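You operate a simulated robot arm through the tools that you are given. There is no shell and no other tool.

Carry out the task below with a simulated robot arm. There is one attempt and no reset: what you move stays moved.

JOB
Switch the black battery off, unplug it and cap its terminals.
Fine: battery switch off, then the grey plug out, then red cap on plus and black cap on minus; hood stays up, black key off.

Only the result counts: the job must be done as asked and must still hold three seconds after the hand-in. Knocking over, shifting, dropping, spilling or breaking anything else fails it. Lids that push on must go on centred and level and be pressed home; caps that screw on are set level and turned clockwise until they are tight.

ROBOT AND FRAMES
A 6-joint arm with a three-finger gripper, fixed in place. Base frame: the origin is at the foot of the arm, x ahead of it, y to its left, z up. Lengths are in mm, angles in degrees, forces in N, time in s.
Its first joint turns from -166.0 to 166.0 degrees. Payload 4.89 kg.
The TCP is the grasp point between the finger pads, 30 mm short of the fingertips. In the tool frame z runs along the fingers and y along their closing line. The gripper opens to 164 mm. The gripper's body begins 125 mm behind the TCP.
Orientation is told as [roll, pitch, yaw] about the base's x, y, z axes, in that order, counted from this pose: with the fingers straight down and closing along the base's y, the tool's x points along the base's -x, its y along +y and its z along -z.

CONTROLS
- The arm moves only by the tool drive_tool. Its argument "moves" is a list of rows, each an object (a shift or turn left out is 0, a gripper value left out holds the last) with "delta_rot": the turn, a rotation vector about the base's x, y, z in degrees, a list of three; "travel": the shift along the base's x, y, z in mm, a list of three; "grip": the opening in per cent of the stroke, from 0 (shut) to 100 (fully open). In form: [{"delta_rot": [ax, ay, az], "travel": [x, y, z], "grip": grip}, ...]. A call has 1 to 20 rows; each row is the pose to reach, as a shift and turn from the pose commanded when the call began. Each row takes 0.2 s and may step no farther than 50 mm and 8.6 degrees from the row before; otherwise, or with a gripper value out of range, the whole call is refused. Where a pose cannot be reached the arm comes as near as it can. A force on the tool above 90 N (or 10 N above the force at the start of the call, whichever is more), or a blocked arm, ends the call early, and 0.2 s more pass. The fingers move at their own pace (about 108 mm/s each) and stop on an object; they squeeze with about 32 N. The grip force told is the motor's: it shows also when the fingers shut on nothing. Time passes only in rows, and 0.2 s behind the last, so rows that repeat a pose let the fingers close. The reply holds the time, the measured pose of the TCP, the force on the tool along the base axes, the opening and the grip force, in the units named above and with some noise, with the torque about the TCP (base axes, N m) and any sound that the robot's microphone picked up.
- Cameras (640 x 400 px; columns grow to the right, rows downward): "scene" is fixed at [396.7, -650.5, 1595.2]; the picture's right is [0.90, -0.43, 0.00], its down [-0.29, -0.62, -0.73] and it looks along [0.31, 0.66, -0.68] (base axes); focal length 334 px, centre (320, 200). "wrist" rides on the gripper at [76, -2, -152] in the tool frame; the picture's right is [0.02, 1.00, 0.00], its down [-0.88, 0.02, -0.47] and it looks along [-0.47, 0.01, 0.88] (tool axes); focal length 247 px, centre (320, 200). There is no depth. A picture from a camera that has moved, and an enlarged one, comes with that camera's place and axes in the base frame and with its lens.
- camera(camera): a new picture of that camera. It takes no simulated time.
- slide_trunk(by): slides the trunk up (or, below 0, down) by that many mm; the arm rides with it, the base frame stays. It gives what a move gives, with no picture.
- enlarge(camera, box): a new picture of the part [left, top, right, bottom] of that camera's present view, enlarged. It takes no simulated time.
- job_done(): hands the job in; it is judged then, once.

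Places have to be worked out from the pictures, the camera data and where the tool is seen. Open the gripper and draw the arm clear of the work before you hand the job in, unless the task says otherwise.

The tools are called as a command line: name --argument value ..., lists and objects as JSON in quotes. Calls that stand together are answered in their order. drive_tool: Moves the arm, as the interface text tells. Its arguments: {"type":"object","properties":{"moves":{"type":"array"}},"required":["moves"]} The other tools are called the same way: slide_trunk (by) slides the trunk up or down; camera (camera) takes a picture; enlarge (camera, box) takes an enlarged picture of a part of a camera's view; job_done () hands the job in.

At the start:

```text
t: 0.0
position: [617.8, 75.3, 1163.4]
tool_rot: [0.0, -0.1, 0.0]
force: [0.1, 0.5, 0.1]
moment: [0.03, -0.02, -0.02]
gripper_width: 164.1
grasp_force: 0.1
trunk travel left (down, up): [-175.0, 215.0]
```

scene: 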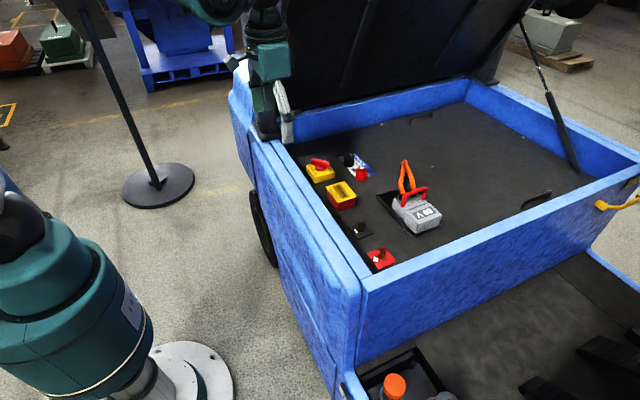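
wrist: 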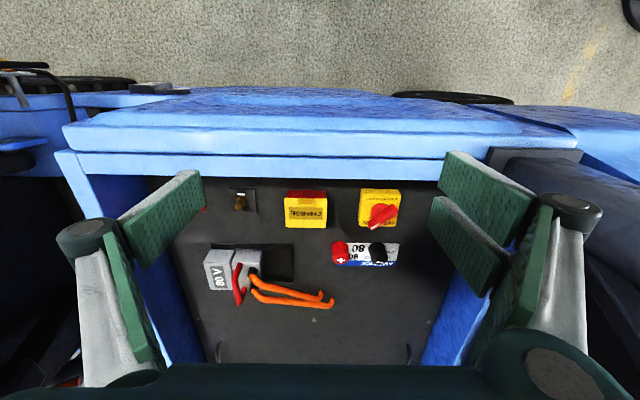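

I start with closer views of the work area to identify the parts.

enlarge --camera "scene" --box '[280, 130, 460, 280]'

enlarge --camera "wrist" --box '[180, 160, 440, 330]'

enlarge --camera "scene" --box '[330, 330, 480, 400]'

```text
2.67 times, centred on (370, 205) of scene
camera zoom: at [396.7, -650.5, 1595.2], right [0.9, -0.43, 0.0], down [-0.29, -0.62, -0.73], along [0.31, 0.66, -0.68], focal length 889 px, centre (187, 187)
```

zoom: 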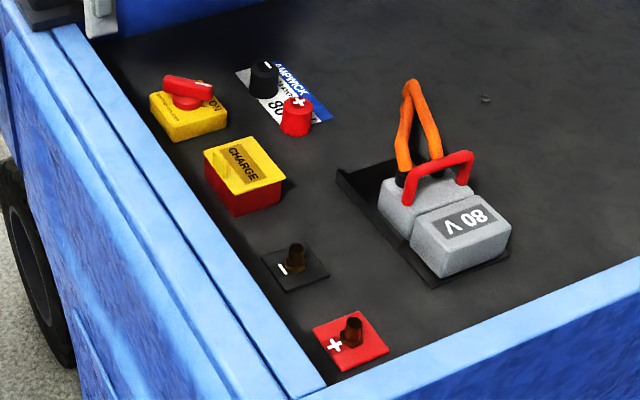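

```text
2.35 times, centred on (310, 245) of wrist
camera zoom: at [540.2, 72.8, 1318.3], right [-0.02, 1.0, 0.0], down [0.88, 0.02, 0.47], along [0.47, 0.01, -0.88], focal length 581 px, centre (344, 94)
```

zoom: 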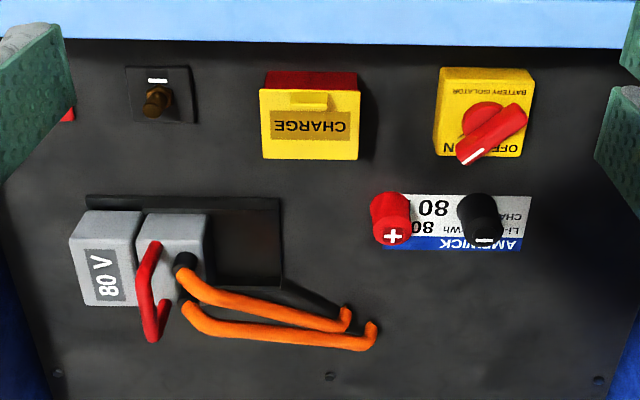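

```text
4.27 times, centred on (405, 365) of scene
camera zoom: at [396.7, -650.5, 1595.2], right [0.9, -0.43, 0.0], down [-0.29, -0.62, -0.73], along [0.31, 0.66, -0.68], focal length 1423 px, centre (-43, -504)
```

zoom: 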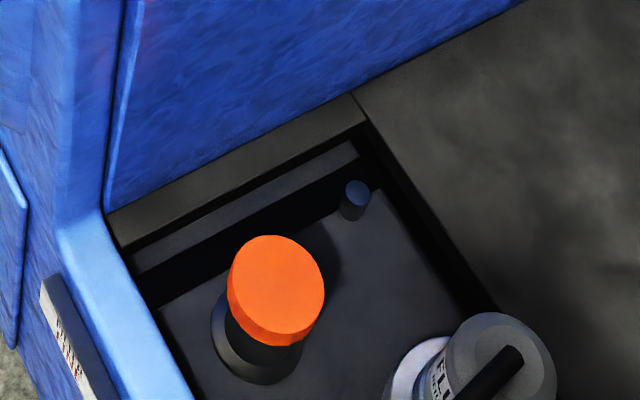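

The isolator, charge box, studs, caps and plug are visible. I look at more of the scene, for the key and the orange button especially.

enlarge --camera "scene" --box '[480, 240, 640, 400]'

enlarge --camera "scene" --box '[180, 0, 340, 150]'

enlarge --camera "scene" --box '[340, 80, 640, 270]'

enlarge --camera "wrist" --box '[0, 40, 200, 165]'

```text
2.50 times, centred on (560, 320) of scene
camera zoom: at [396.7, -650.5, 1595.2], right [0.9, -0.43, 0.0], down [-0.29, -0.62, -0.73], along [0.31, 0.66, -0.68], focal length 834 px, centre (-280, -100)
```

zoom: 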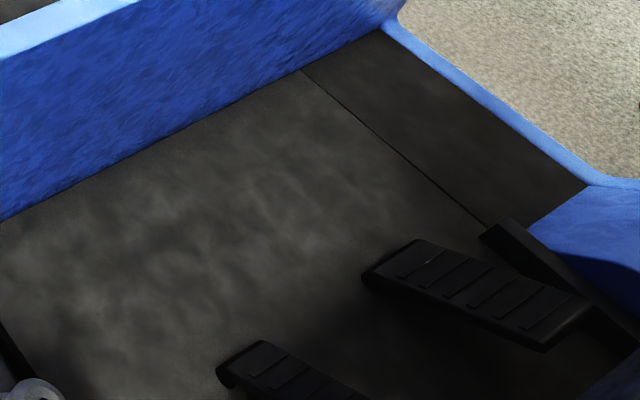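

```text
2.67 times, centred on (260, 75) of scene
camera zoom: at [396.7, -650.5, 1595.2], right [0.9, -0.43, 0.0], down [-0.29, -0.62, -0.73], along [0.31, 0.66, -0.68], focal length 889 px, centre (480, 533)
```

zoom: 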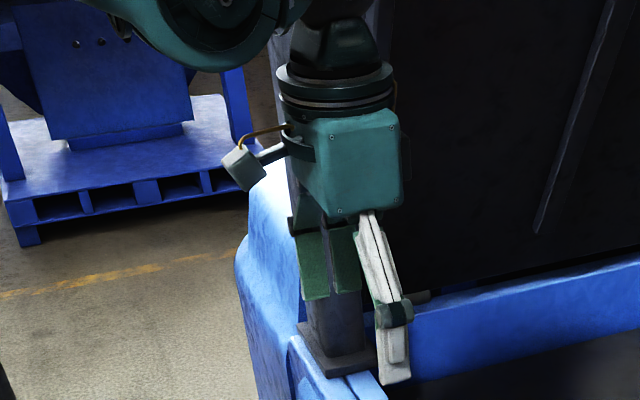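

```text
2.11 times, centred on (490, 175) of scene
camera zoom: at [396.7, -650.5, 1595.2], right [0.9, -0.43, 0.0], down [-0.29, -0.62, -0.73], along [0.31, 0.66, -0.68], focal length 702 px, centre (-38, 253)
```

zoom: 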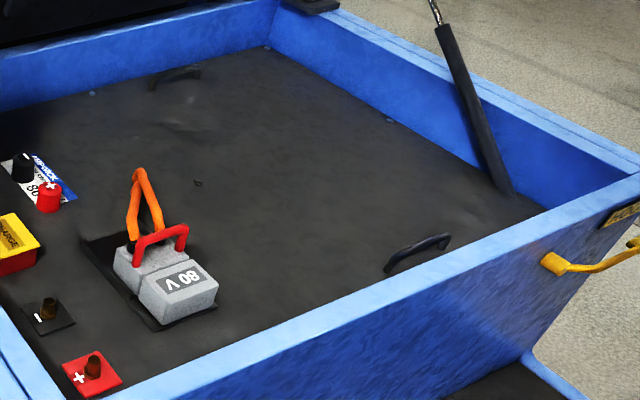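

```text
3.20 times, centred on (100, 102) of wrist
camera zoom: at [540.2, 72.8, 1318.3], right [-0.02, 1.0, 0.0], down [0.88, 0.02, 0.47], along [0.47, 0.01, -0.88], focal length 790 px, centre (1024, 512)
```

zoom: 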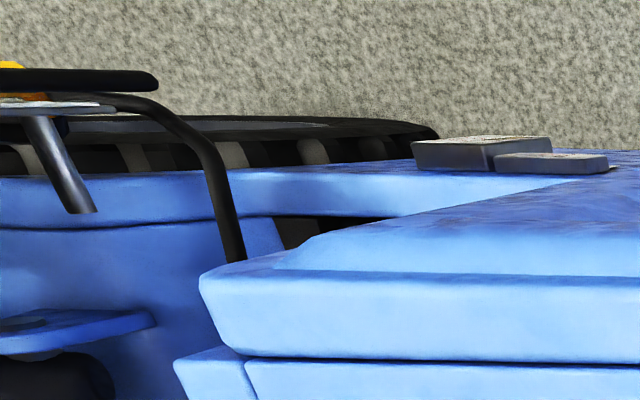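

I estimate the battery top near z≈845, studs near (793,-92) and (797,-200), caps near (911,120) and (914,215), and the plug handle near (965,-102,922). I move in for a closer look with the wrist camera.

drive_tool --moves '[{"travel": [20, -20, -30]}, {"travel": [40, -50, -60]}, {"travel": [60, -80, -90]}, {"travel": [80, -110, -100]}]'

camera --camera "wrist"

camera --camera "scene"

```text
t: 1.0
position: [697.6, -35.1, 1063.9]
tool_rot: [0.1, 0.1, 0.0]
force: [-0.5, 0.7, 0.7]
moment: [-0.14, -0.13, 0.02]
gripper_width: 163.9
grasp_force: 0.0
trunk travel left (down, up): [-175.0, 215.0]
```

```text
taken
camera wrist: at [619.1, -36.3, 1218.1], right [-0.02, 1.0, 0.0], down [0.88, 0.02, 0.47], along [0.47, 0.01, -0.88], focal length 247 px, centre (320, 200)
```

wrist: 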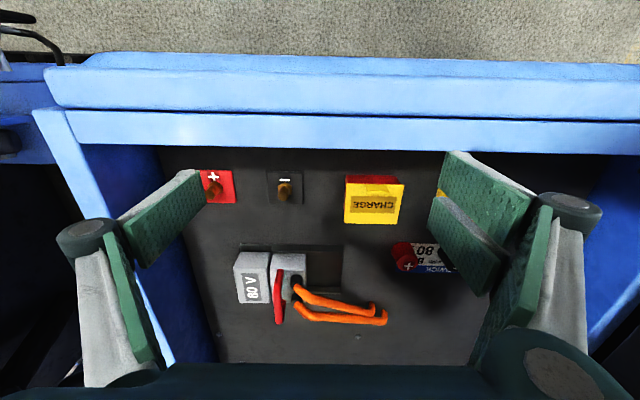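

```text
taken
```

scene: 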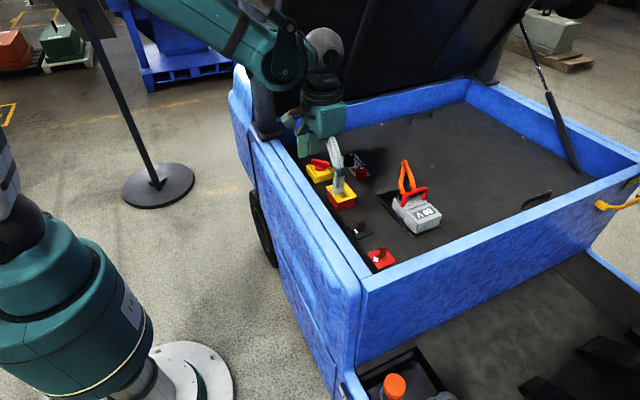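

I hover over the battery isolator for a close view, then read its markings.

drive_tool --moves '[{"travel": [10, 50, 0]}, {"travel": [20, 100, 0]}, {"travel": [30, 150, -10]}, {"travel": [40, 200, -30]}, {"travel": [42, 246, -60]}]'

camera --camera "wrist"

enlarge --camera "wrist" --box '[240, 120, 400, 300]'

```text
refused: row 1 steps farther than a row can; nothing moved
```

```text
taken
camera wrist: at [619.1, -36.3, 1218.1], right [-0.02, 1.0, 0.0], down [0.88, 0.02, 0.47], along [0.47, 0.01, -0.88], focal length 247 px, centre (320, 200)
```

wrist: 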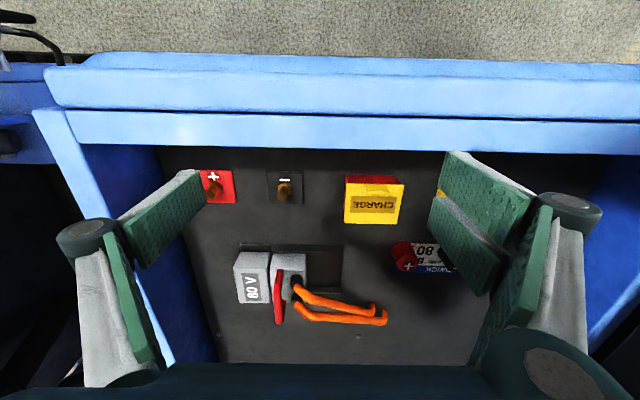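

```text
2.22 times, centred on (320, 210) of wrist
camera zoom: at [619.1, -36.3, 1218.1], right [-0.02, 1.0, 0.0], down [0.88, 0.02, 0.47], along [0.47, 0.01, -0.88], focal length 549 px, centre (320, 178)
```

zoom: 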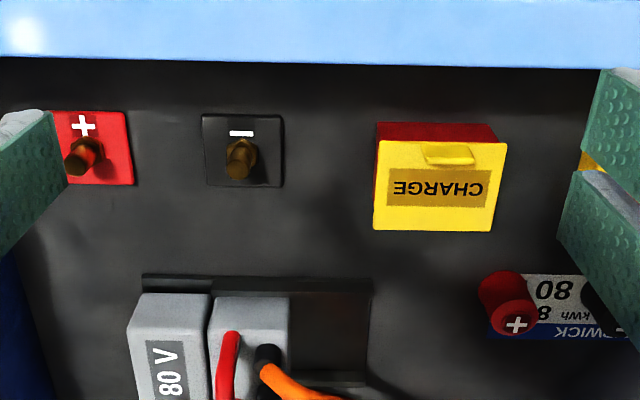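

Steps were too long; I repeat the move with shorter rows.

drive_tool --moves '[{"travel": [5, 40, 0]}, {"travel": [12, 80, 0]}, {"travel": [20, 120, 0]}, {"travel": [28, 160, -10]}, {"travel": [36, 200, -30]}, {"travel": [42, 240, -50]}, {"travel": [42, 246, -65]}]'

camera --camera "wrist"

enlarge --camera "wrist" --box '[230, 130, 410, 290]'

```text
t: 2.6
position: [741.3, 210.5, 999.0]
tool_rot: [0.0, 0.0, -0.1]
force: [-0.8, -0.5, -0.4]
moment: [0.05, -0.01, -0.01]
gripper_width: 163.9
grasp_force: 0.1
trunk travel left (down, up): [-175.0, 215.0]
```

```text
taken
camera wrist: at [662.2, 208.7, 1153.4], right [-0.02, 1.0, 0.0], down [0.88, 0.02, 0.47], along [0.47, 0.01, -0.88], focal length 247 px, centre (320, 200)
```

wrist: 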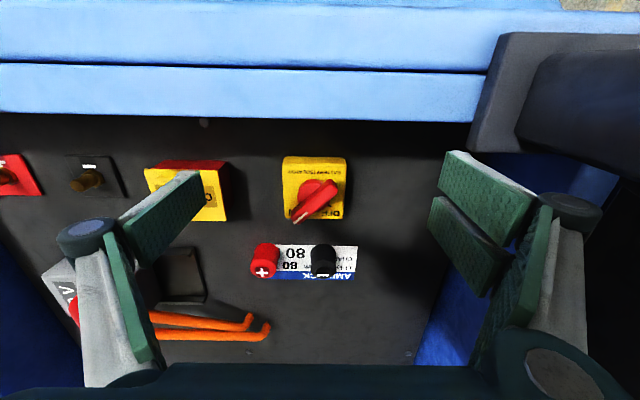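

```text
2.50 times, centred on (320, 210) of wrist
camera zoom: at [662.2, 208.7, 1153.4], right [-0.02, 1.0, 0.0], down [0.88, 0.02, 0.47], along [0.47, 0.01, -0.88], focal length 617 px, centre (320, 175)
```

zoom: 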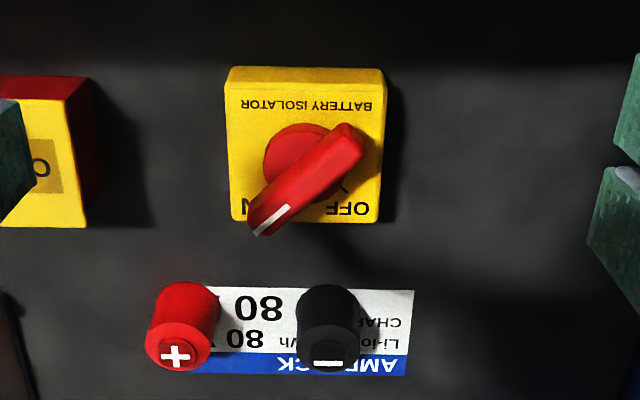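

The isolator pointer is at ON (towards +x,-y), and OFF is at the +x,+y corner, so it needs about a 90° counter-clockwise turn seen from above. Before touching anything I go and look at the tray by the seat for the key.

drive_tool --moves '[{"travel": [-5, -20, 40]}, {"travel": [-10, -60, 60]}, {"travel": [-15, -105, 60]}, {"travel": [-20, -150, 60]}, {"travel": [-25, -195, 60]}, {"travel": [-30, -240, 60]}, {"travel": [-40, -285, 60]}, {"travel": [-50, -330, 60]}, {"travel": [-60, -375, 60]}, {"travel": [-70, -420, 60]}, {"travel": [-80, -465, 60]}, {"travel": [-90, -510, 60]}, {"travel": [-100, -555, 60]}, {"travel": [-100, -600, 60]}, {"travel": [-100, -640, 60]}]'

camera --camera "wrist"

camera --camera "scene"

```text
t: 5.8
position: [638.1, -428.6, 1060.7]
tool_rot: [0.1, 0.0, 0.1]
force: [-0.9, 1.6, 1.0]
moment: [-0.24, -0.09, 0.02]
gripper_width: 164.0
grasp_force: 0.0
trunk travel left (down, up): [-175.0, 215.0]
```

```text
taken
camera wrist: at [561.2, -430.3, 1213.9], right [-0.02, 1.0, 0.0], down [0.88, 0.02, 0.47], along [0.47, 0.01, -0.88], focal length 247 px, centre (320, 200)
```

wrist: 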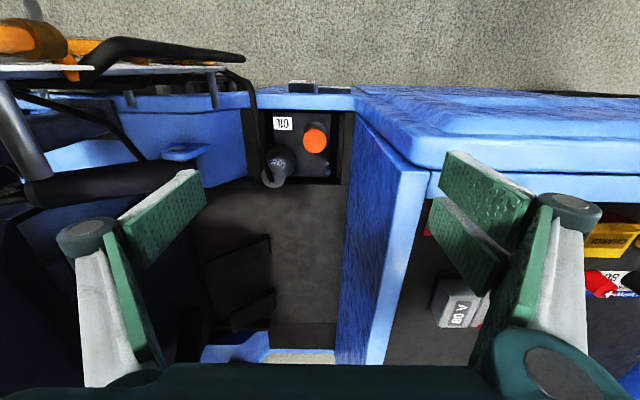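

```text
taken
```

scene: 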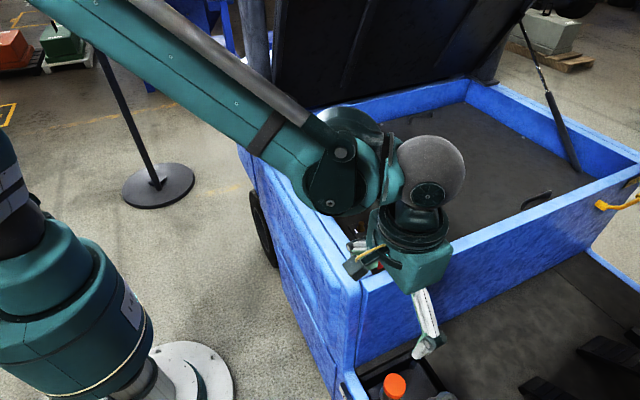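

enlarge --camera "wrist" --box '[220, 80, 380, 200]'

enlarge --camera "wrist" --box '[0, 0, 260, 200]'

```text
3.33 times, centred on (300, 140) of wrist
camera zoom: at [561.2, -430.3, 1213.9], right [-0.02, 1.0, 0.0], down [0.88, 0.02, 0.47], along [0.47, 0.01, -0.88], focal length 823 px, centre (387, 400)
```

zoom: 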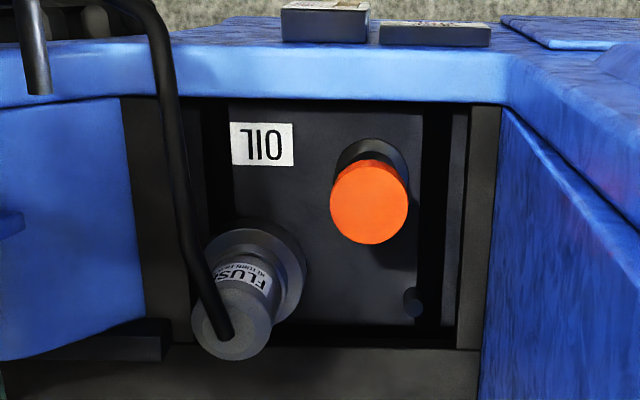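

```text
2.00 times, centred on (130, 100) of wrist
camera zoom: at [561.2, -430.3, 1213.9], right [-0.02, 1.0, 0.0], down [0.88, 0.02, 0.47], along [0.47, 0.01, -0.88], focal length 494 px, centre (700, 400)
```

zoom: 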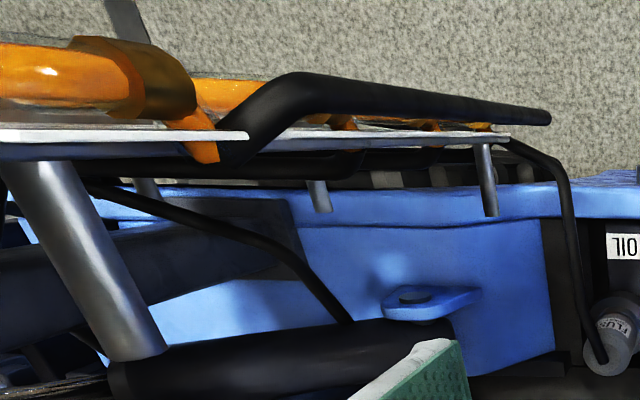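

There is an oil/flush panel there and a driver's cockpit further towards -y. I turn the camera towards -y to find the key.

drive_tool --moves '[{"delta_rot": [0, 0, -8], "travel": [0, 20, 20]}, {"delta_rot": [0, 0, -16], "travel": [0, 40, 40]}, {"delta_rot": [0, 0, -24], "travel": [0, 60, 60]}, {"delta_rot": [0, 0, -32], "travel": [0, 60, 80]}, {"delta_rot": [0, 0, -40], "travel": [0, 60, 80]}, {"delta_rot": [0, 0, -48], "travel": [0, 60, 80]}, {"delta_rot": [0, 0, -56], "travel": [0, 60, 80]}, {"delta_rot": [0, 0, -64], "travel": [0, 60, 80]}, {"delta_rot": [0, 0, -70], "travel": [0, 60, 80]}]'

camera --camera "wrist"

```text
t: 7.8
position: [639.2, -367.9, 1140.2]
tool_rot: [0.0, 0.0, -70.1]
force: [0.1, -0.5, 0.4]
moment: [0.0, -0.01, -0.02]
gripper_width: 164.1
grasp_force: 0.1
trunk travel left (down, up): [-175.0, 215.0]
```

```text
taken
camera wrist: at [610.6, -297.9, 1293.4], right [0.93, 0.36, 0.0], down [0.32, -0.82, 0.47], along [0.17, -0.44, -0.88], focal length 247 px, centre (320, 200)
```

wrist: 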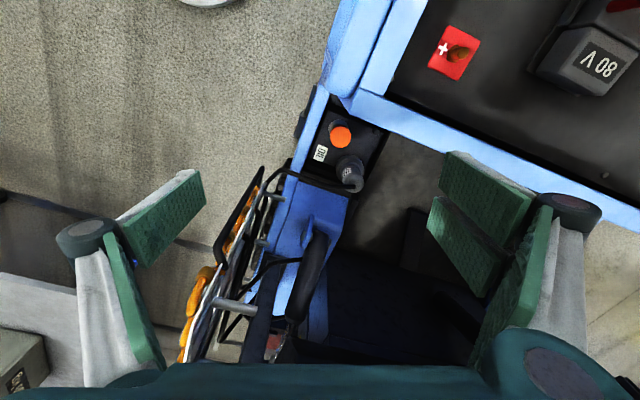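

I tilt the camera up to look into the cockpit.

drive_tool --moves '[{"delta_rot": [-7, -2.7, 0]}, {"delta_rot": [-14, -5.4, 0]}, {"delta_rot": [-21, -8.1, 0]}, {"delta_rot": [-28, -10.8, 0]}]'

camera --camera "wrist"

enlarge --camera "wrist" --box '[160, 150, 400, 300]'

```text
t: 8.8
position: [639.9, -369.4, 1139.1]
tool_rot: [0.6, -30.0, -70.2]
force: [0.6, -0.5, 0.1]
moment: [0.05, 0.01, 0.0]
gripper_width: 164.0
grasp_force: 0.0
trunk travel left (down, up): [-175.0, 215.0]
```

```text
taken
camera wrist: at [587.5, -237.1, 1234.3], right [0.93, 0.36, 0.0], down [0.19, -0.49, 0.85], along [0.31, -0.79, -0.53], focal length 247 px, centre (320, 200)
```

wrist: 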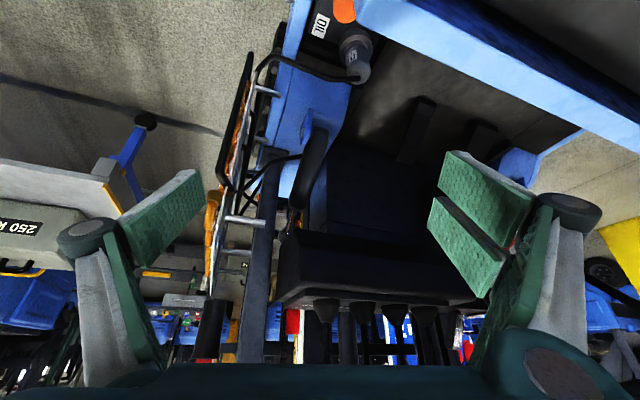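

```text
2.67 times, centred on (280, 225) of wrist
camera zoom: at [587.5, -237.1, 1234.3], right [0.93, 0.36, 0.0], down [0.19, -0.49, 0.85], along [0.31, -0.79, -0.53], focal length 659 px, centre (427, 133)
```

zoom: 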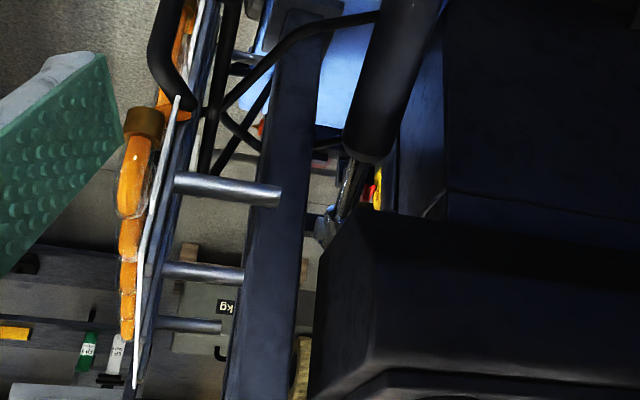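

enlarge --camera "wrist" --box '[260, 220, 480, 360]'

enlarge --camera "wrist" --box '[280, 60, 460, 240]'

camera --camera "scene"

```text
2.86 times, centred on (370, 290) of wrist
camera zoom: at [587.5, -237.1, 1234.3], right [0.93, 0.36, 0.0], down [0.19, -0.49, 0.85], along [0.31, -0.79, -0.53], focal length 706 px, centre (177, -57)
```

zoom: 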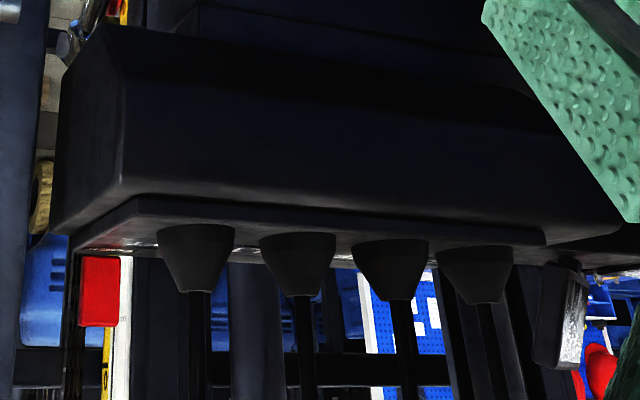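

```text
2.22 times, centred on (370, 150) of wrist
camera zoom: at [587.5, -237.1, 1234.3], right [0.93, 0.36, 0.0], down [0.19, -0.49, 0.85], along [0.31, -0.79, -0.53], focal length 549 px, centre (209, 311)
```

zoom: 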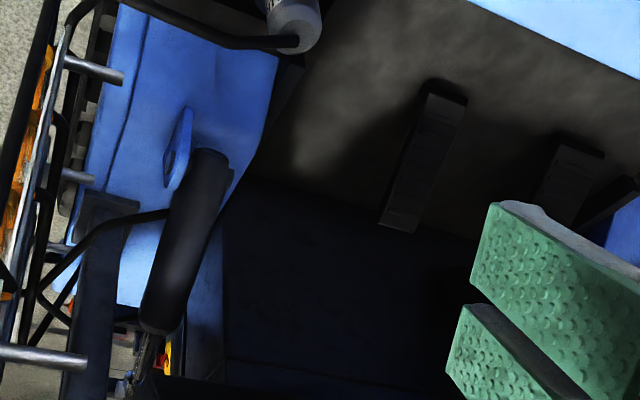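

```text
taken
```

scene: 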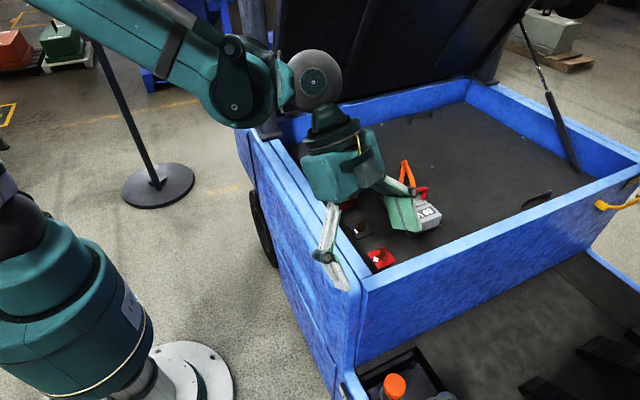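

The dashboard lies far out of reach. I raise the trunk for one look at its top to see whether a key is there.

slide_trunk --by 200

camera --camera "wrist"

enlarge --camera "wrist" --box '[220, 140, 460, 290]'

```text
t: 11.0
position: [639.8, -369.2, 1340.6]
tool_rot: [0.6, -29.9, -70.2]
force: [-0.3, 0.6, -0.2]
moment: [-0.03, 0.02, 0.01]
gripper_width: 163.8
grasp_force: 0.0
trunk travel left (down, up): [-375.0, 15.0]
```

```text
taken
camera wrist: at [587.2, -236.9, 1434.4], right [0.93, 0.36, 0.0], down [0.19, -0.49, 0.85], along [0.31, -0.79, -0.53], focal length 247 px, centre (320, 200)
```

wrist: 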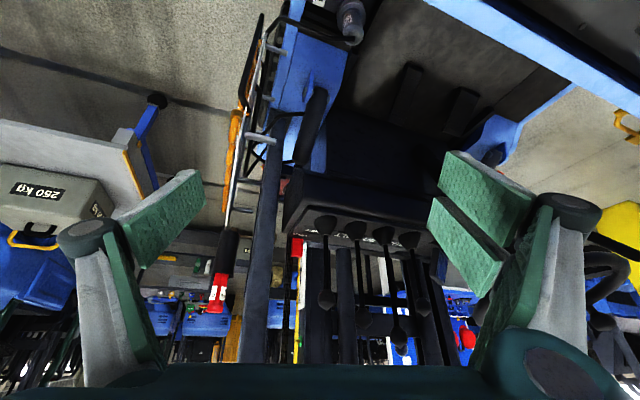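

```text
2.67 times, centred on (340, 215) of wrist
camera zoom: at [587.2, -236.9, 1434.4], right [0.93, 0.36, 0.0], down [0.19, -0.49, 0.85], along [0.31, -0.79, -0.53], focal length 659 px, centre (267, 160)
```

zoom: 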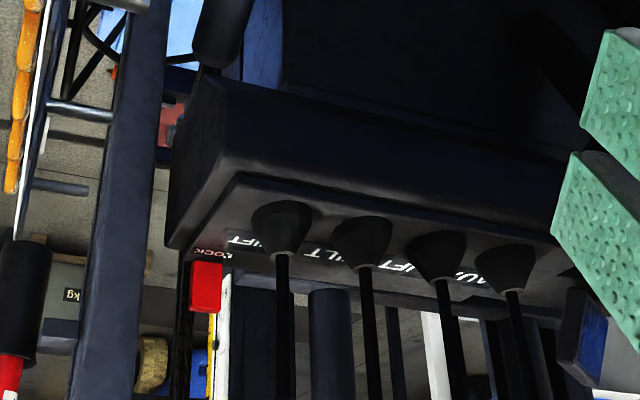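

No key is visible within reach (only levers), so I leave that be. I bring the trunk back and undo the tilt and yaw.

slide_trunk --by -200

drive_tool --moves '[{"delta_rot": [7, 2.7, 0]}, {"delta_rot": [14, 5.4, 0]}, {"delta_rot": [21, 8.1, 0]}, {"delta_rot": [28, 10.8, 0]}]'

drive_tool --moves '[{"travel": [10, 40, 0], "delta_rot": [0, 0, 5]}, {"travel": [20, 80, 0], "delta_rot": [0, 0, 10]}, {"travel": [30, 120, 0], "delta_rot": [0, 0, 15]}, {"travel": [40, 160, 0], "delta_rot": [0, 0, 20]}, {"travel": [50, 200, 0], "delta_rot": [0, 0, 25]}, {"travel": [60, 240, 0], "delta_rot": [0, 0, 30]}, {"travel": [70, 280, 0], "delta_rot": [0, 0, 35]}, {"travel": [80, 320, -10], "delta_rot": [0, 0, 40]}, {"travel": [90, 360, -20], "delta_rot": [0, 0, 45]}, {"travel": [100, 400, -40], "delta_rot": [0, 0, 50]}, {"travel": [110, 440, -50], "delta_rot": [0, 0, 55]}, {"travel": [120, 480, -60], "delta_rot": [0, 0, 60]}, {"travel": [130, 520, -70], "delta_rot": [0, 0, 65]}, {"travel": [135, 560, -80], "delta_rot": [0, 0, 70]}, {"travel": [160, 577, -100], "delta_rot": [0, 0, 70]}, {"travel": [166, 577, -130], "delta_rot": [0, 0, 70]}]'

camera --camera "wrist"

```text
t: 13.1
position: [639.6, -368.9, 1140.1]
tool_rot: [0.6, -30.1, -70.1]
force: [-0.5, -0.2, 0.4]
moment: [0.0, 0.0, -0.02]
gripper_width: 164.0
grasp_force: 0.1
trunk travel left (down, up): [-175.0, 215.0]
```

```text
t: 14.1
position: [638.6, -368.0, 1140.8]
tool_rot: [0.0, 0.1, -70.1]
force: [-0.5, 0.8, 0.7]
moment: [-0.21, -0.09, 0.0]
gripper_width: 163.9
grasp_force: 0.1
trunk travel left (down, up): [-175.0, 215.0]
```

```text
t: 17.5
position: [806.0, 209.4, 1009.7]
tool_rot: [0.0, -0.1, 0.1]
force: [-1.0, 1.0, 0.0]
moment: [0.0, -0.18, 0.01]
gripper_width: 164.0
grasp_force: 0.0
trunk travel left (down, up): [-175.0, 215.0]
```

```text
taken
camera wrist: at [728.2, 207.2, 1163.2], right [-0.02, 1.0, 0.0], down [0.88, 0.02, 0.47], along [0.47, 0.01, -0.88], focal length 247 px, centre (320, 200)
```

wrist: 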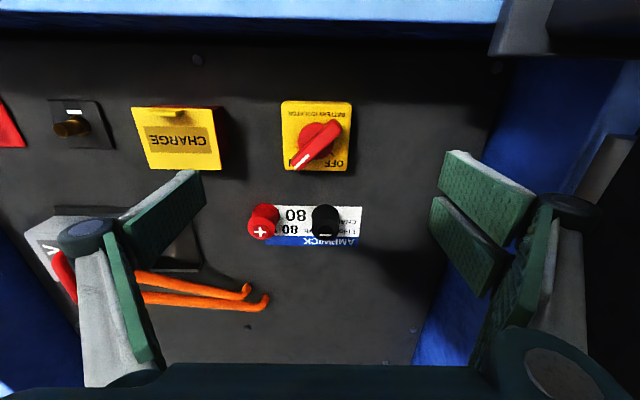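

enlarge --camera "wrist" --box '[230, 80, 390, 260]'

enlarge --camera "scene" --box '[290, 140, 390, 210]'

```text
2.22 times, centred on (310, 170) of wrist
camera zoom: at [728.2, 207.2, 1163.2], right [-0.02, 1.0, 0.0], down [0.88, 0.02, 0.47], along [0.47, 0.01, -0.88], focal length 549 px, centre (342, 267)
```

zoom: 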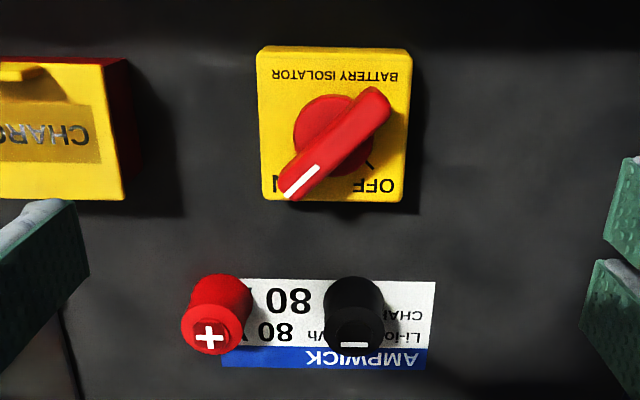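

```text
5.71 times, centred on (340, 175) of scene
camera zoom: at [396.7, -650.5, 1595.2], right [0.9, -0.43, 0.0], down [-0.29, -0.62, -0.73], along [0.31, 0.66, -0.68], focal length 1906 px, centre (206, 343)
```

zoom: 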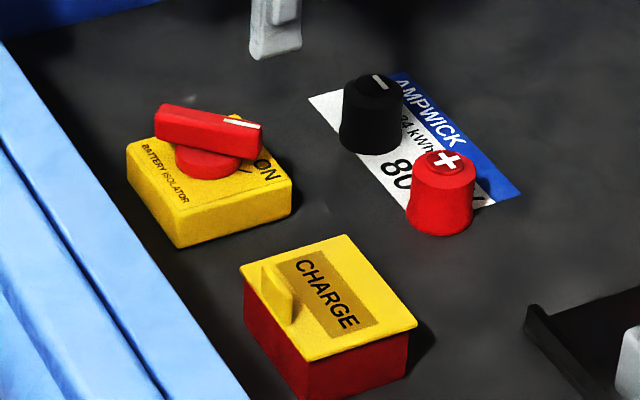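

The isolator box is centred near (800,205), with the knob bar at about -45° and 66 mm long. I go above it with the tool yawed by -45°, so the fingers straddle the bar.

drive_tool --moves '[{"travel": [-1, -1, 0], "delta_rot": [0, 0, -8], "grip": 45}, {"travel": [-2, -2, -5], "delta_rot": [0, 0, -16]}, {"travel": [-4, -3, -10], "delta_rot": [0, 0, -24]}, {"travel": [-5, -4, -20], "delta_rot": [0, 0, -32]}, {"travel": [-5.5, -4.7, -30], "delta_rot": [0, 0, -40]}, {"travel": [-5.5, -4.7, -45], "delta_rot": [0, 0, -45]}, {"travel": [-5.5, -4.7, -45], "delta_rot": [0, 0, -45]}]'

camera --camera "wrist"

enlarge --camera "scene" --box '[290, 110, 390, 210]'

```text
t: 19.1
position: [800.9, 203.2, 964.4]
tool_rot: [0.0, 0.0, -45.2]
force: [-0.1, -0.4, 0.0]
moment: [-0.01, 0.02, 0.05]
gripper_width: 73.8
grasp_force: 0.0
trunk travel left (down, up): [-175.0, 215.0]
```

```text
taken
camera wrist: at [744.9, 255.1, 1118.2], right [0.69, 0.72, 0.0], down [0.63, -0.61, 0.47], along [0.34, -0.33, -0.88], focal length 247 px, centre (320, 200)
```

wrist: 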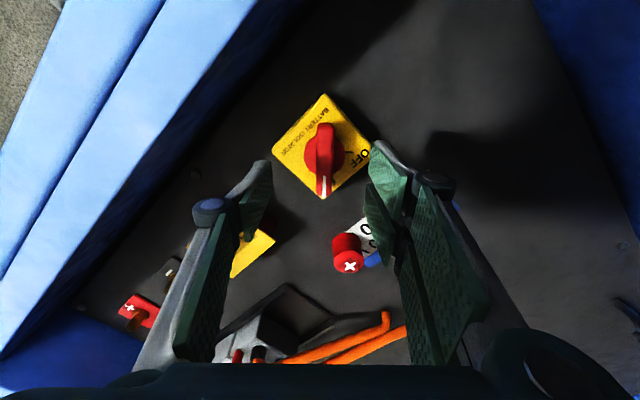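

```text
4.00 times, centred on (340, 160) of scene
camera zoom: at [396.7, -650.5, 1595.2], right [0.9, -0.43, 0.0], down [-0.29, -0.62, -0.73], along [0.31, 0.66, -0.68], focal length 1334 px, centre (240, 360)
```

zoom: 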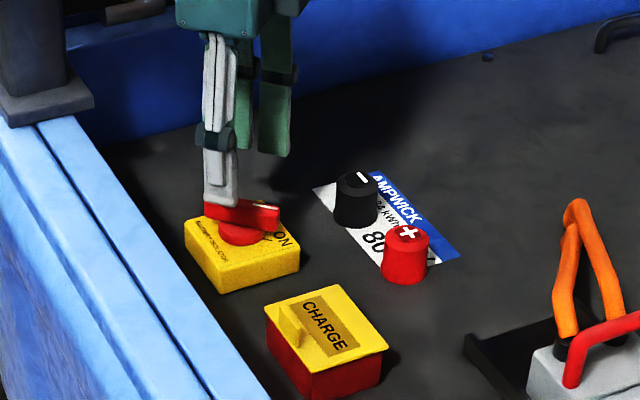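

The bar lies lined up between the fingers. I descend part way and look again.

drive_tool --moves '[{"travel": [0, 1, -20], "grip": 30}, {"travel": [0, 1, -40]}, {"travel": [0, 1, -52]}]'

camera --camera "wrist"

enlarge --camera "scene" --box '[290, 130, 370, 190]'

```text
t: 19.9
position: [800.2, 204.1, 913.5]
tool_rot: [0.1, 0.0, -45.1]
force: [0.2, -0.1, -0.6]
moment: [0.0, -0.04, 0.0]
gripper_width: 49.2
grasp_force: 0.0
trunk travel left (down, up): [-175.0, 215.0]
```

```text
taken
camera wrist: at [744.2, 256.3, 1066.5], right [0.69, 0.72, 0.0], down [0.64, -0.61, 0.47], along [0.34, -0.33, -0.88], focal length 247 px, centre (320, 200)
```

wrist: 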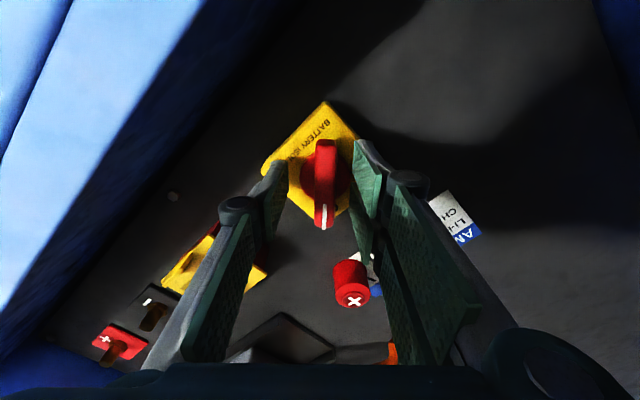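

```text
6.67 times, centred on (330, 160) of scene
camera zoom: at [396.7, -650.5, 1595.2], right [0.9, -0.43, 0.0], down [-0.29, -0.62, -0.73], along [0.31, 0.66, -0.68], focal length 2223 px, centre (253, 467)
```

zoom: 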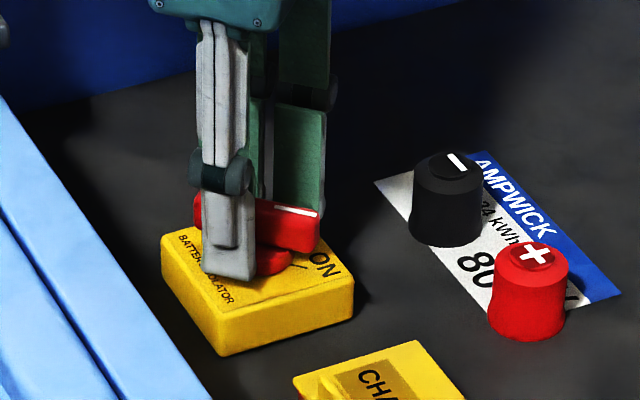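

The bar sits between the fingers with the tips beside the hub. I raise slightly, shift 2 mm and close on the bar.

drive_tool --moves '[{"travel": [-2, 2, 6]}, {"travel": [-2, 2, 6], "grip": 0}, {"travel": [-2, 2, 6], "grip": 0}, {"travel": [-2, 2, 6], "grip": 0}]'

enlarge --camera "scene" --box '[290, 130, 370, 190]'

camera --camera "wrist"

```text
t: 20.9
position: [800.8, 208.3, 918.2]
tool_rot: [0.2, 0.0, -44.9]
force: [48.9, 41.6, 15.7]
moment: [1.41, -1.22, 0.38]
gripper_width: 15.9
grasp_force: 45.0
trunk travel left (down, up): [-175.0, 215.0]
```

```text
6.67 times, centred on (330, 160) of scene
camera zoom: at [396.7, -650.5, 1595.2], right [0.9, -0.43, 0.0], down [-0.29, -0.62, -0.73], along [0.31, 0.66, -0.68], focal length 2223 px, centre (253, 467)
```

zoom: 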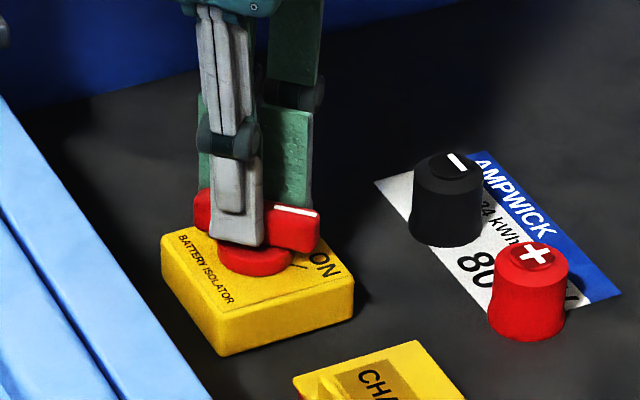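

```text
taken
camera wrist: at [744.5, 260.9, 1072.2], right [0.69, 0.72, 0.0], down [0.64, -0.61, 0.47], along [0.34, -0.33, -0.88], focal length 247 px, centre (320, 200)
```

wrist: 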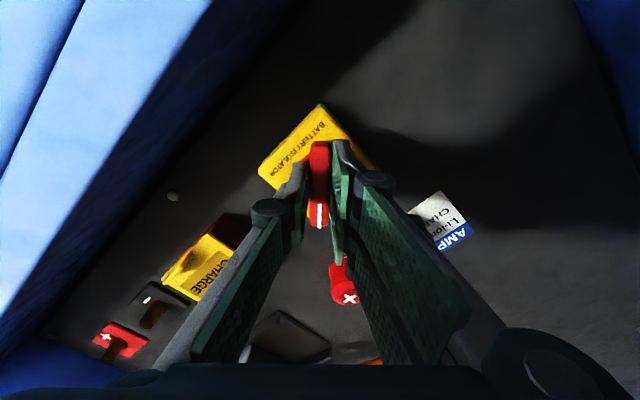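

The fingers hold the bar (15.9 mm); the side force shows the TCP is about 3 mm off its line. I recentre to about (801.8,207.3) and check before turning.

drive_tool --moves '[{"travel": [3.4, 1.4, 0]}, {"travel": [3.4, 1.4, 0]}]'

```text
t: 21.5
position: [800.0, 208.2, 917.8]
tool_rot: [0.0, -0.1, -45.0]
force: [16.2, 36.2, 12.9]
moment: [0.46, -0.92, 0.23]
gripper_width: 15.9
grasp_force: 45.1
trunk travel left (down, up): [-175.0, 215.0]
```

drive_tool --moves '[{"travel": [1.0, 2.2, 0]}, {"travel": [1.0, 2.2, 0]}]'

```text
t: 22.1
position: [801.4, 209.6, 918.9]
tool_rot: [-0.1, 0.0, -45.1]
force: [-14.0, 11.0, 1.2]
moment: [0.55, 0.87, 0.02]
gripper_width: 16.1
grasp_force: 44.9
trunk travel left (down, up): [-175.0, 215.0]
```

Forces are now low. I turn the knob the first half counter-clockwise.

drive_tool --moves '[{"delta_rot": [0, 0, 8]}, {"delta_rot": [0, 0, 16]}, {"delta_rot": [0, 0, 24]}, {"delta_rot": [0, 0, 32]}, {"delta_rot": [0, 0, 40]}, {"delta_rot": [0, 0, 45]}]'

camera --camera "wrist"

enlarge --camera "scene" --box '[290, 130, 370, 190]'

```text
t: 23.5
position: [802.5, 204.5, 919.7]
tool_rot: [-0.1, 0.0, -0.1]
force: [-34.0, -70.9, -4.6]
moment: [-1.8, 0.89, -0.19]
gripper_width: 15.7
grasp_force: 45.4
trunk travel left (down, up): [-175.0, 215.0]
```

```text
taken
camera wrist: at [724.9, 203.2, 1073.3], right [-0.02, 1.0, 0.0], down [0.88, 0.02, 0.47], along [0.47, 0.01, -0.88], focal length 247 px, centre (320, 200)
```

wrist: 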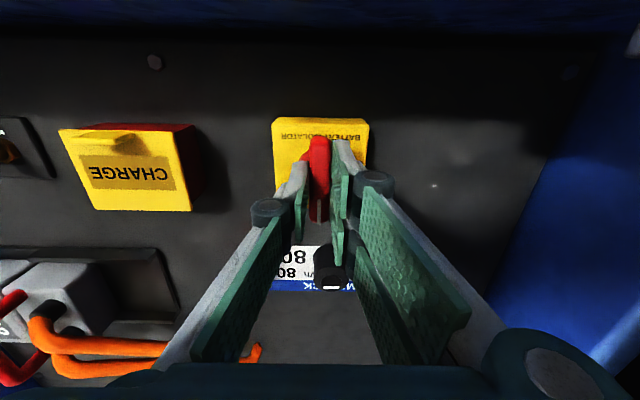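

```text
6.67 times, centred on (330, 160) of scene
camera zoom: at [396.7, -650.5, 1595.2], right [0.9, -0.43, 0.0], down [-0.29, -0.62, -0.73], along [0.31, 0.66, -0.68], focal length 2223 px, centre (253, 467)
```

zoom: 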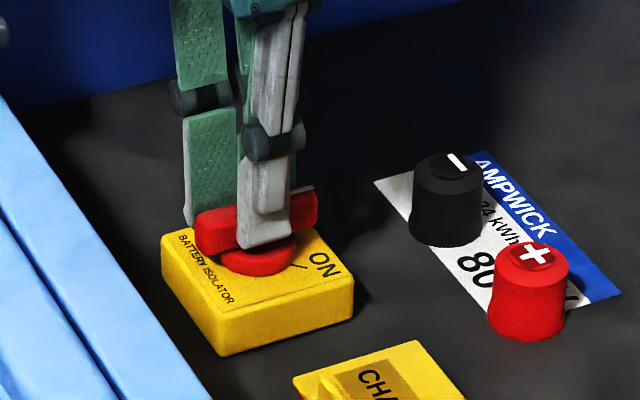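

The knob turned 45°. The side force says the axis is further to -y, so I recentre and turn on.

drive_tool --moves '[{"travel": [0, -2.5, 0]}, {"travel": [0, -4.5, 0]}, {"travel": [0, -4.5, 0]}]'

drive_tool --moves '[{"delta_rot": [0, 0, 8], "travel": [0.3, 0, 0]}, {"delta_rot": [0, 0, 16], "travel": [0.6, 0, 0]}, {"delta_rot": [0, 0, 24], "travel": [0.9, 0, 0]}, {"delta_rot": [0, 0, 32], "travel": [1.2, 0, 0]}, {"delta_rot": [0, 0, 40], "travel": [1.5, 0, 0]}, {"delta_rot": [0, 0, 45], "travel": [1.5, 0, 0]}]'

camera --camera "wrist"

enlarge --camera "scene" --box '[290, 130, 370, 190]'

```text
t: 24.3
position: [801.9, 205.7, 920.4]
tool_rot: [0.1, -0.1, 0.0]
force: [-16.7, -34.3, 7.8]
moment: [-0.84, 0.71, -0.15]
gripper_width: 15.8
grasp_force: 44.8
trunk travel left (down, up): [-175.0, 215.0]
```

```text
t: 25.7
position: [803.8, 203.0, 920.1]
tool_rot: [-0.1, -0.2, 45.0]
force: [-9.6, -37.2, 14.0]
moment: [-1.17, 0.4, -0.09]
gripper_width: 15.8
grasp_force: 45.0
trunk travel left (down, up): [-175.0, 215.0]
```

```text
taken
camera wrist: at [749.7, 147.7, 1073.0], right [-0.72, 0.69, 0.0], down [0.61, 0.64, 0.47], along [0.33, 0.34, -0.88], focal length 247 px, centre (320, 200)
```

wrist: 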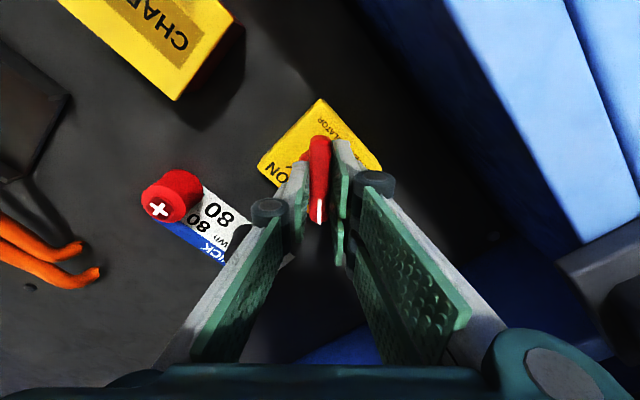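

```text
6.67 times, centred on (330, 160) of scene
camera zoom: at [396.7, -650.5, 1595.2], right [0.9, -0.43, 0.0], down [-0.29, -0.62, -0.73], along [0.31, 0.66, -0.68], focal length 2223 px, centre (253, 467)
```

zoom: 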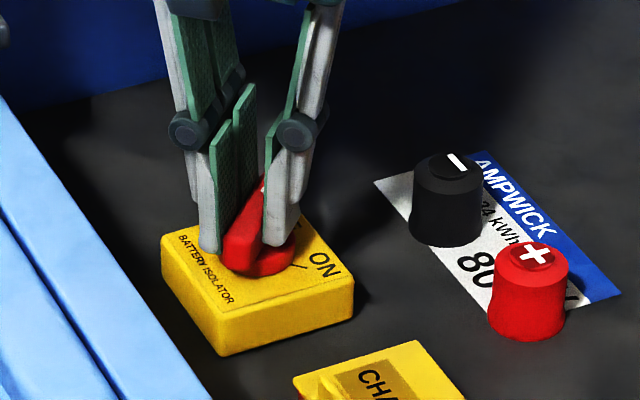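

The knob is now turned about 90°. I release it, rise and check the pointer against the OFF mark.

drive_tool --moves '[{"grip": 10}, {"grip": 30}, {"grip": 30}, {"grip": 30, "travel": [0, 0, 20]}, {"grip": 30, "travel": [0, 0, 60]}, {"travel": [-30, -30, 70], "grip": 30}, {"travel": [-60, -60, 80], "grip": 30}]'

camera --camera "wrist"

enlarge --camera "scene" --box '[290, 130, 370, 190]'

```text
t: 27.3
position: [745.1, 147.1, 997.6]
tool_rot: [0.0, 0.0, 44.9]
force: [1.4, 0.8, -1.1]
moment: [-0.23, 0.22, -0.02]
gripper_width: 49.5
grasp_force: 0.1
trunk travel left (down, up): [-175.0, 215.0]
```

```text
taken
camera wrist: at [690.7, 91.2, 1151.6], right [-0.72, 0.69, 0.0], down [0.61, 0.64, 0.47], along [0.33, 0.34, -0.88], focal length 247 px, centre (320, 200)
```

wrist: 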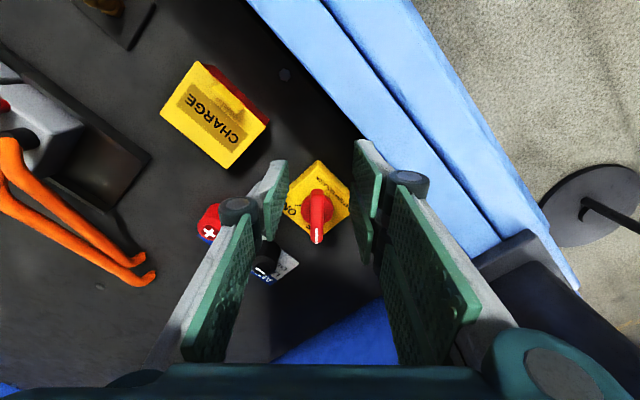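

```text
6.67 times, centred on (330, 160) of scene
camera zoom: at [396.7, -650.5, 1595.2], right [0.9, -0.43, 0.0], down [-0.29, -0.62, -0.73], along [0.31, 0.66, -0.68], focal length 2223 px, centre (253, 467)
```

zoom: 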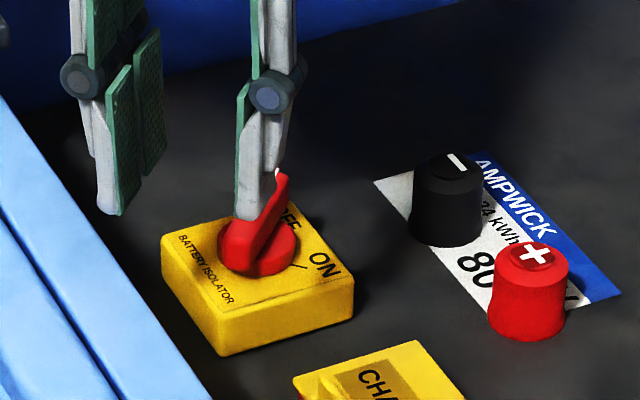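

enlarge --camera "wrist" --box '[270, 140, 370, 260]'

```text
3.33 times, centred on (320, 200) of wrist
camera zoom: at [690.7, 91.2, 1151.6], right [-0.72, 0.69, 0.0], down [0.61, 0.64, 0.47], along [0.33, 0.34, -0.88], focal length 823 px, centre (320, 200)
```

zoom: 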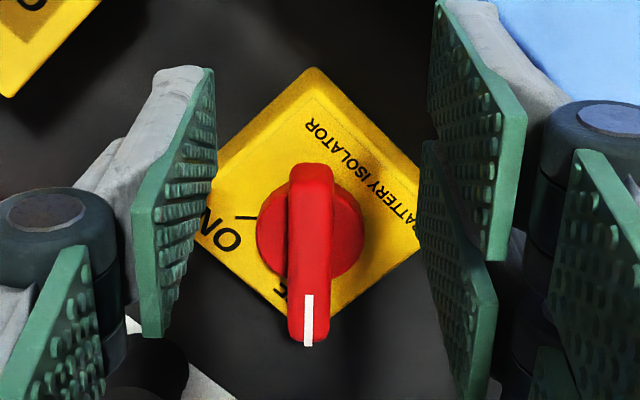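

The pointer is at OFF. Now I go to look at the plug from close up.

drive_tool --moves '[{"travel": [10, -20, 10], "delta_rot": [0, 0, -5]}, {"travel": [30, -50, 20], "delta_rot": [0, 0, -10]}, {"travel": [45, -80, 20], "delta_rot": [0, 0, -16]}, {"travel": [60, -110, 20], "delta_rot": [0, 0, -22]}, {"travel": [75, -140, 20], "delta_rot": [0, 0, -28]}, {"travel": [90, -170, 20], "delta_rot": [0, 0, -34]}, {"travel": [105, -200, 20], "delta_rot": [0, 0, -40]}, {"travel": [120, -225, 20], "delta_rot": [0, 0, -45], "grip": 100}, {"travel": [133, -235, 20], "delta_rot": [0, 0, -45], "grip": 100}, {"travel": [133, -235, 20], "delta_rot": [0, 0, -45], "grip": 100}]'

camera --camera "wrist"

enlarge --camera "wrist" --box '[230, 100, 430, 300]'

enlarge --camera "scene" --box '[360, 150, 460, 250]'

```text
t: 29.5
position: [877.1, -90.2, 1018.7]
tool_rot: [0.0, 0.0, -0.1]
force: [0.1, 0.0, -0.2]
moment: [0.0, 0.02, -0.01]
gripper_width: 164.1
grasp_force: 0.0
trunk travel left (down, up): [-175.0, 215.0]
```

```text
taken
camera wrist: at [799.5, -92.6, 1172.2], right [-0.02, 1.0, 0.0], down [0.88, 0.02, 0.47], along [0.47, 0.01, -0.88], focal length 247 px, centre (320, 200)
```

wrist: 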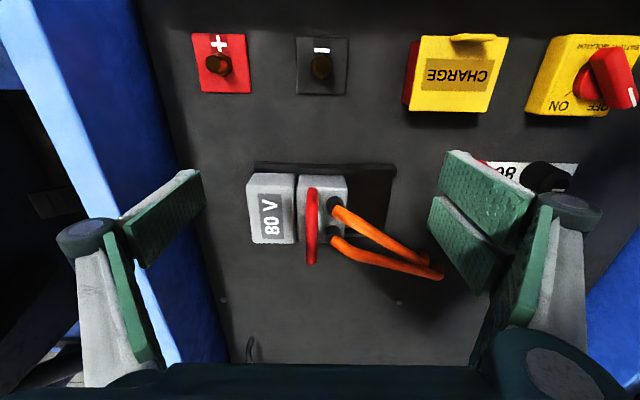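

```text
2.00 times, centred on (330, 200) of wrist
camera zoom: at [799.5, -92.6, 1172.2], right [-0.02, 1.0, 0.0], down [0.88, 0.02, 0.47], along [0.47, 0.01, -0.88], focal length 494 px, centre (300, 200)
```

zoom: 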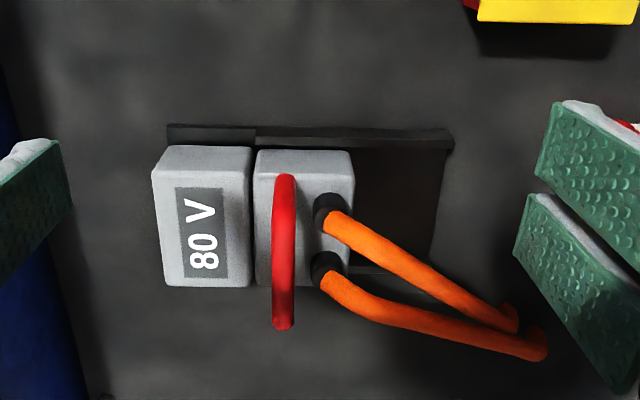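

```text
4.00 times, centred on (410, 200) of scene
camera zoom: at [396.7, -650.5, 1595.2], right [0.9, -0.43, 0.0], down [-0.29, -0.62, -0.73], along [0.31, 0.66, -0.68], focal length 1334 px, centre (-40, 200)
```

zoom: 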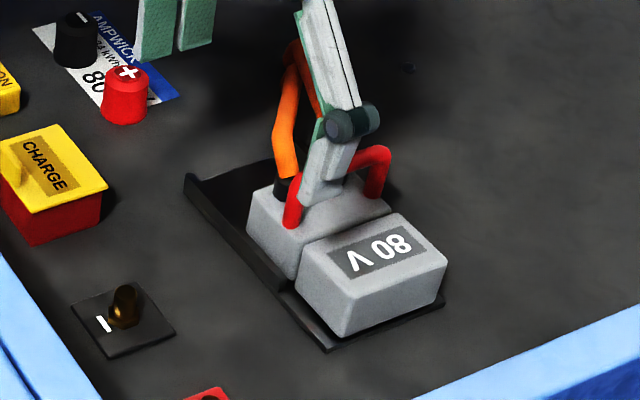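

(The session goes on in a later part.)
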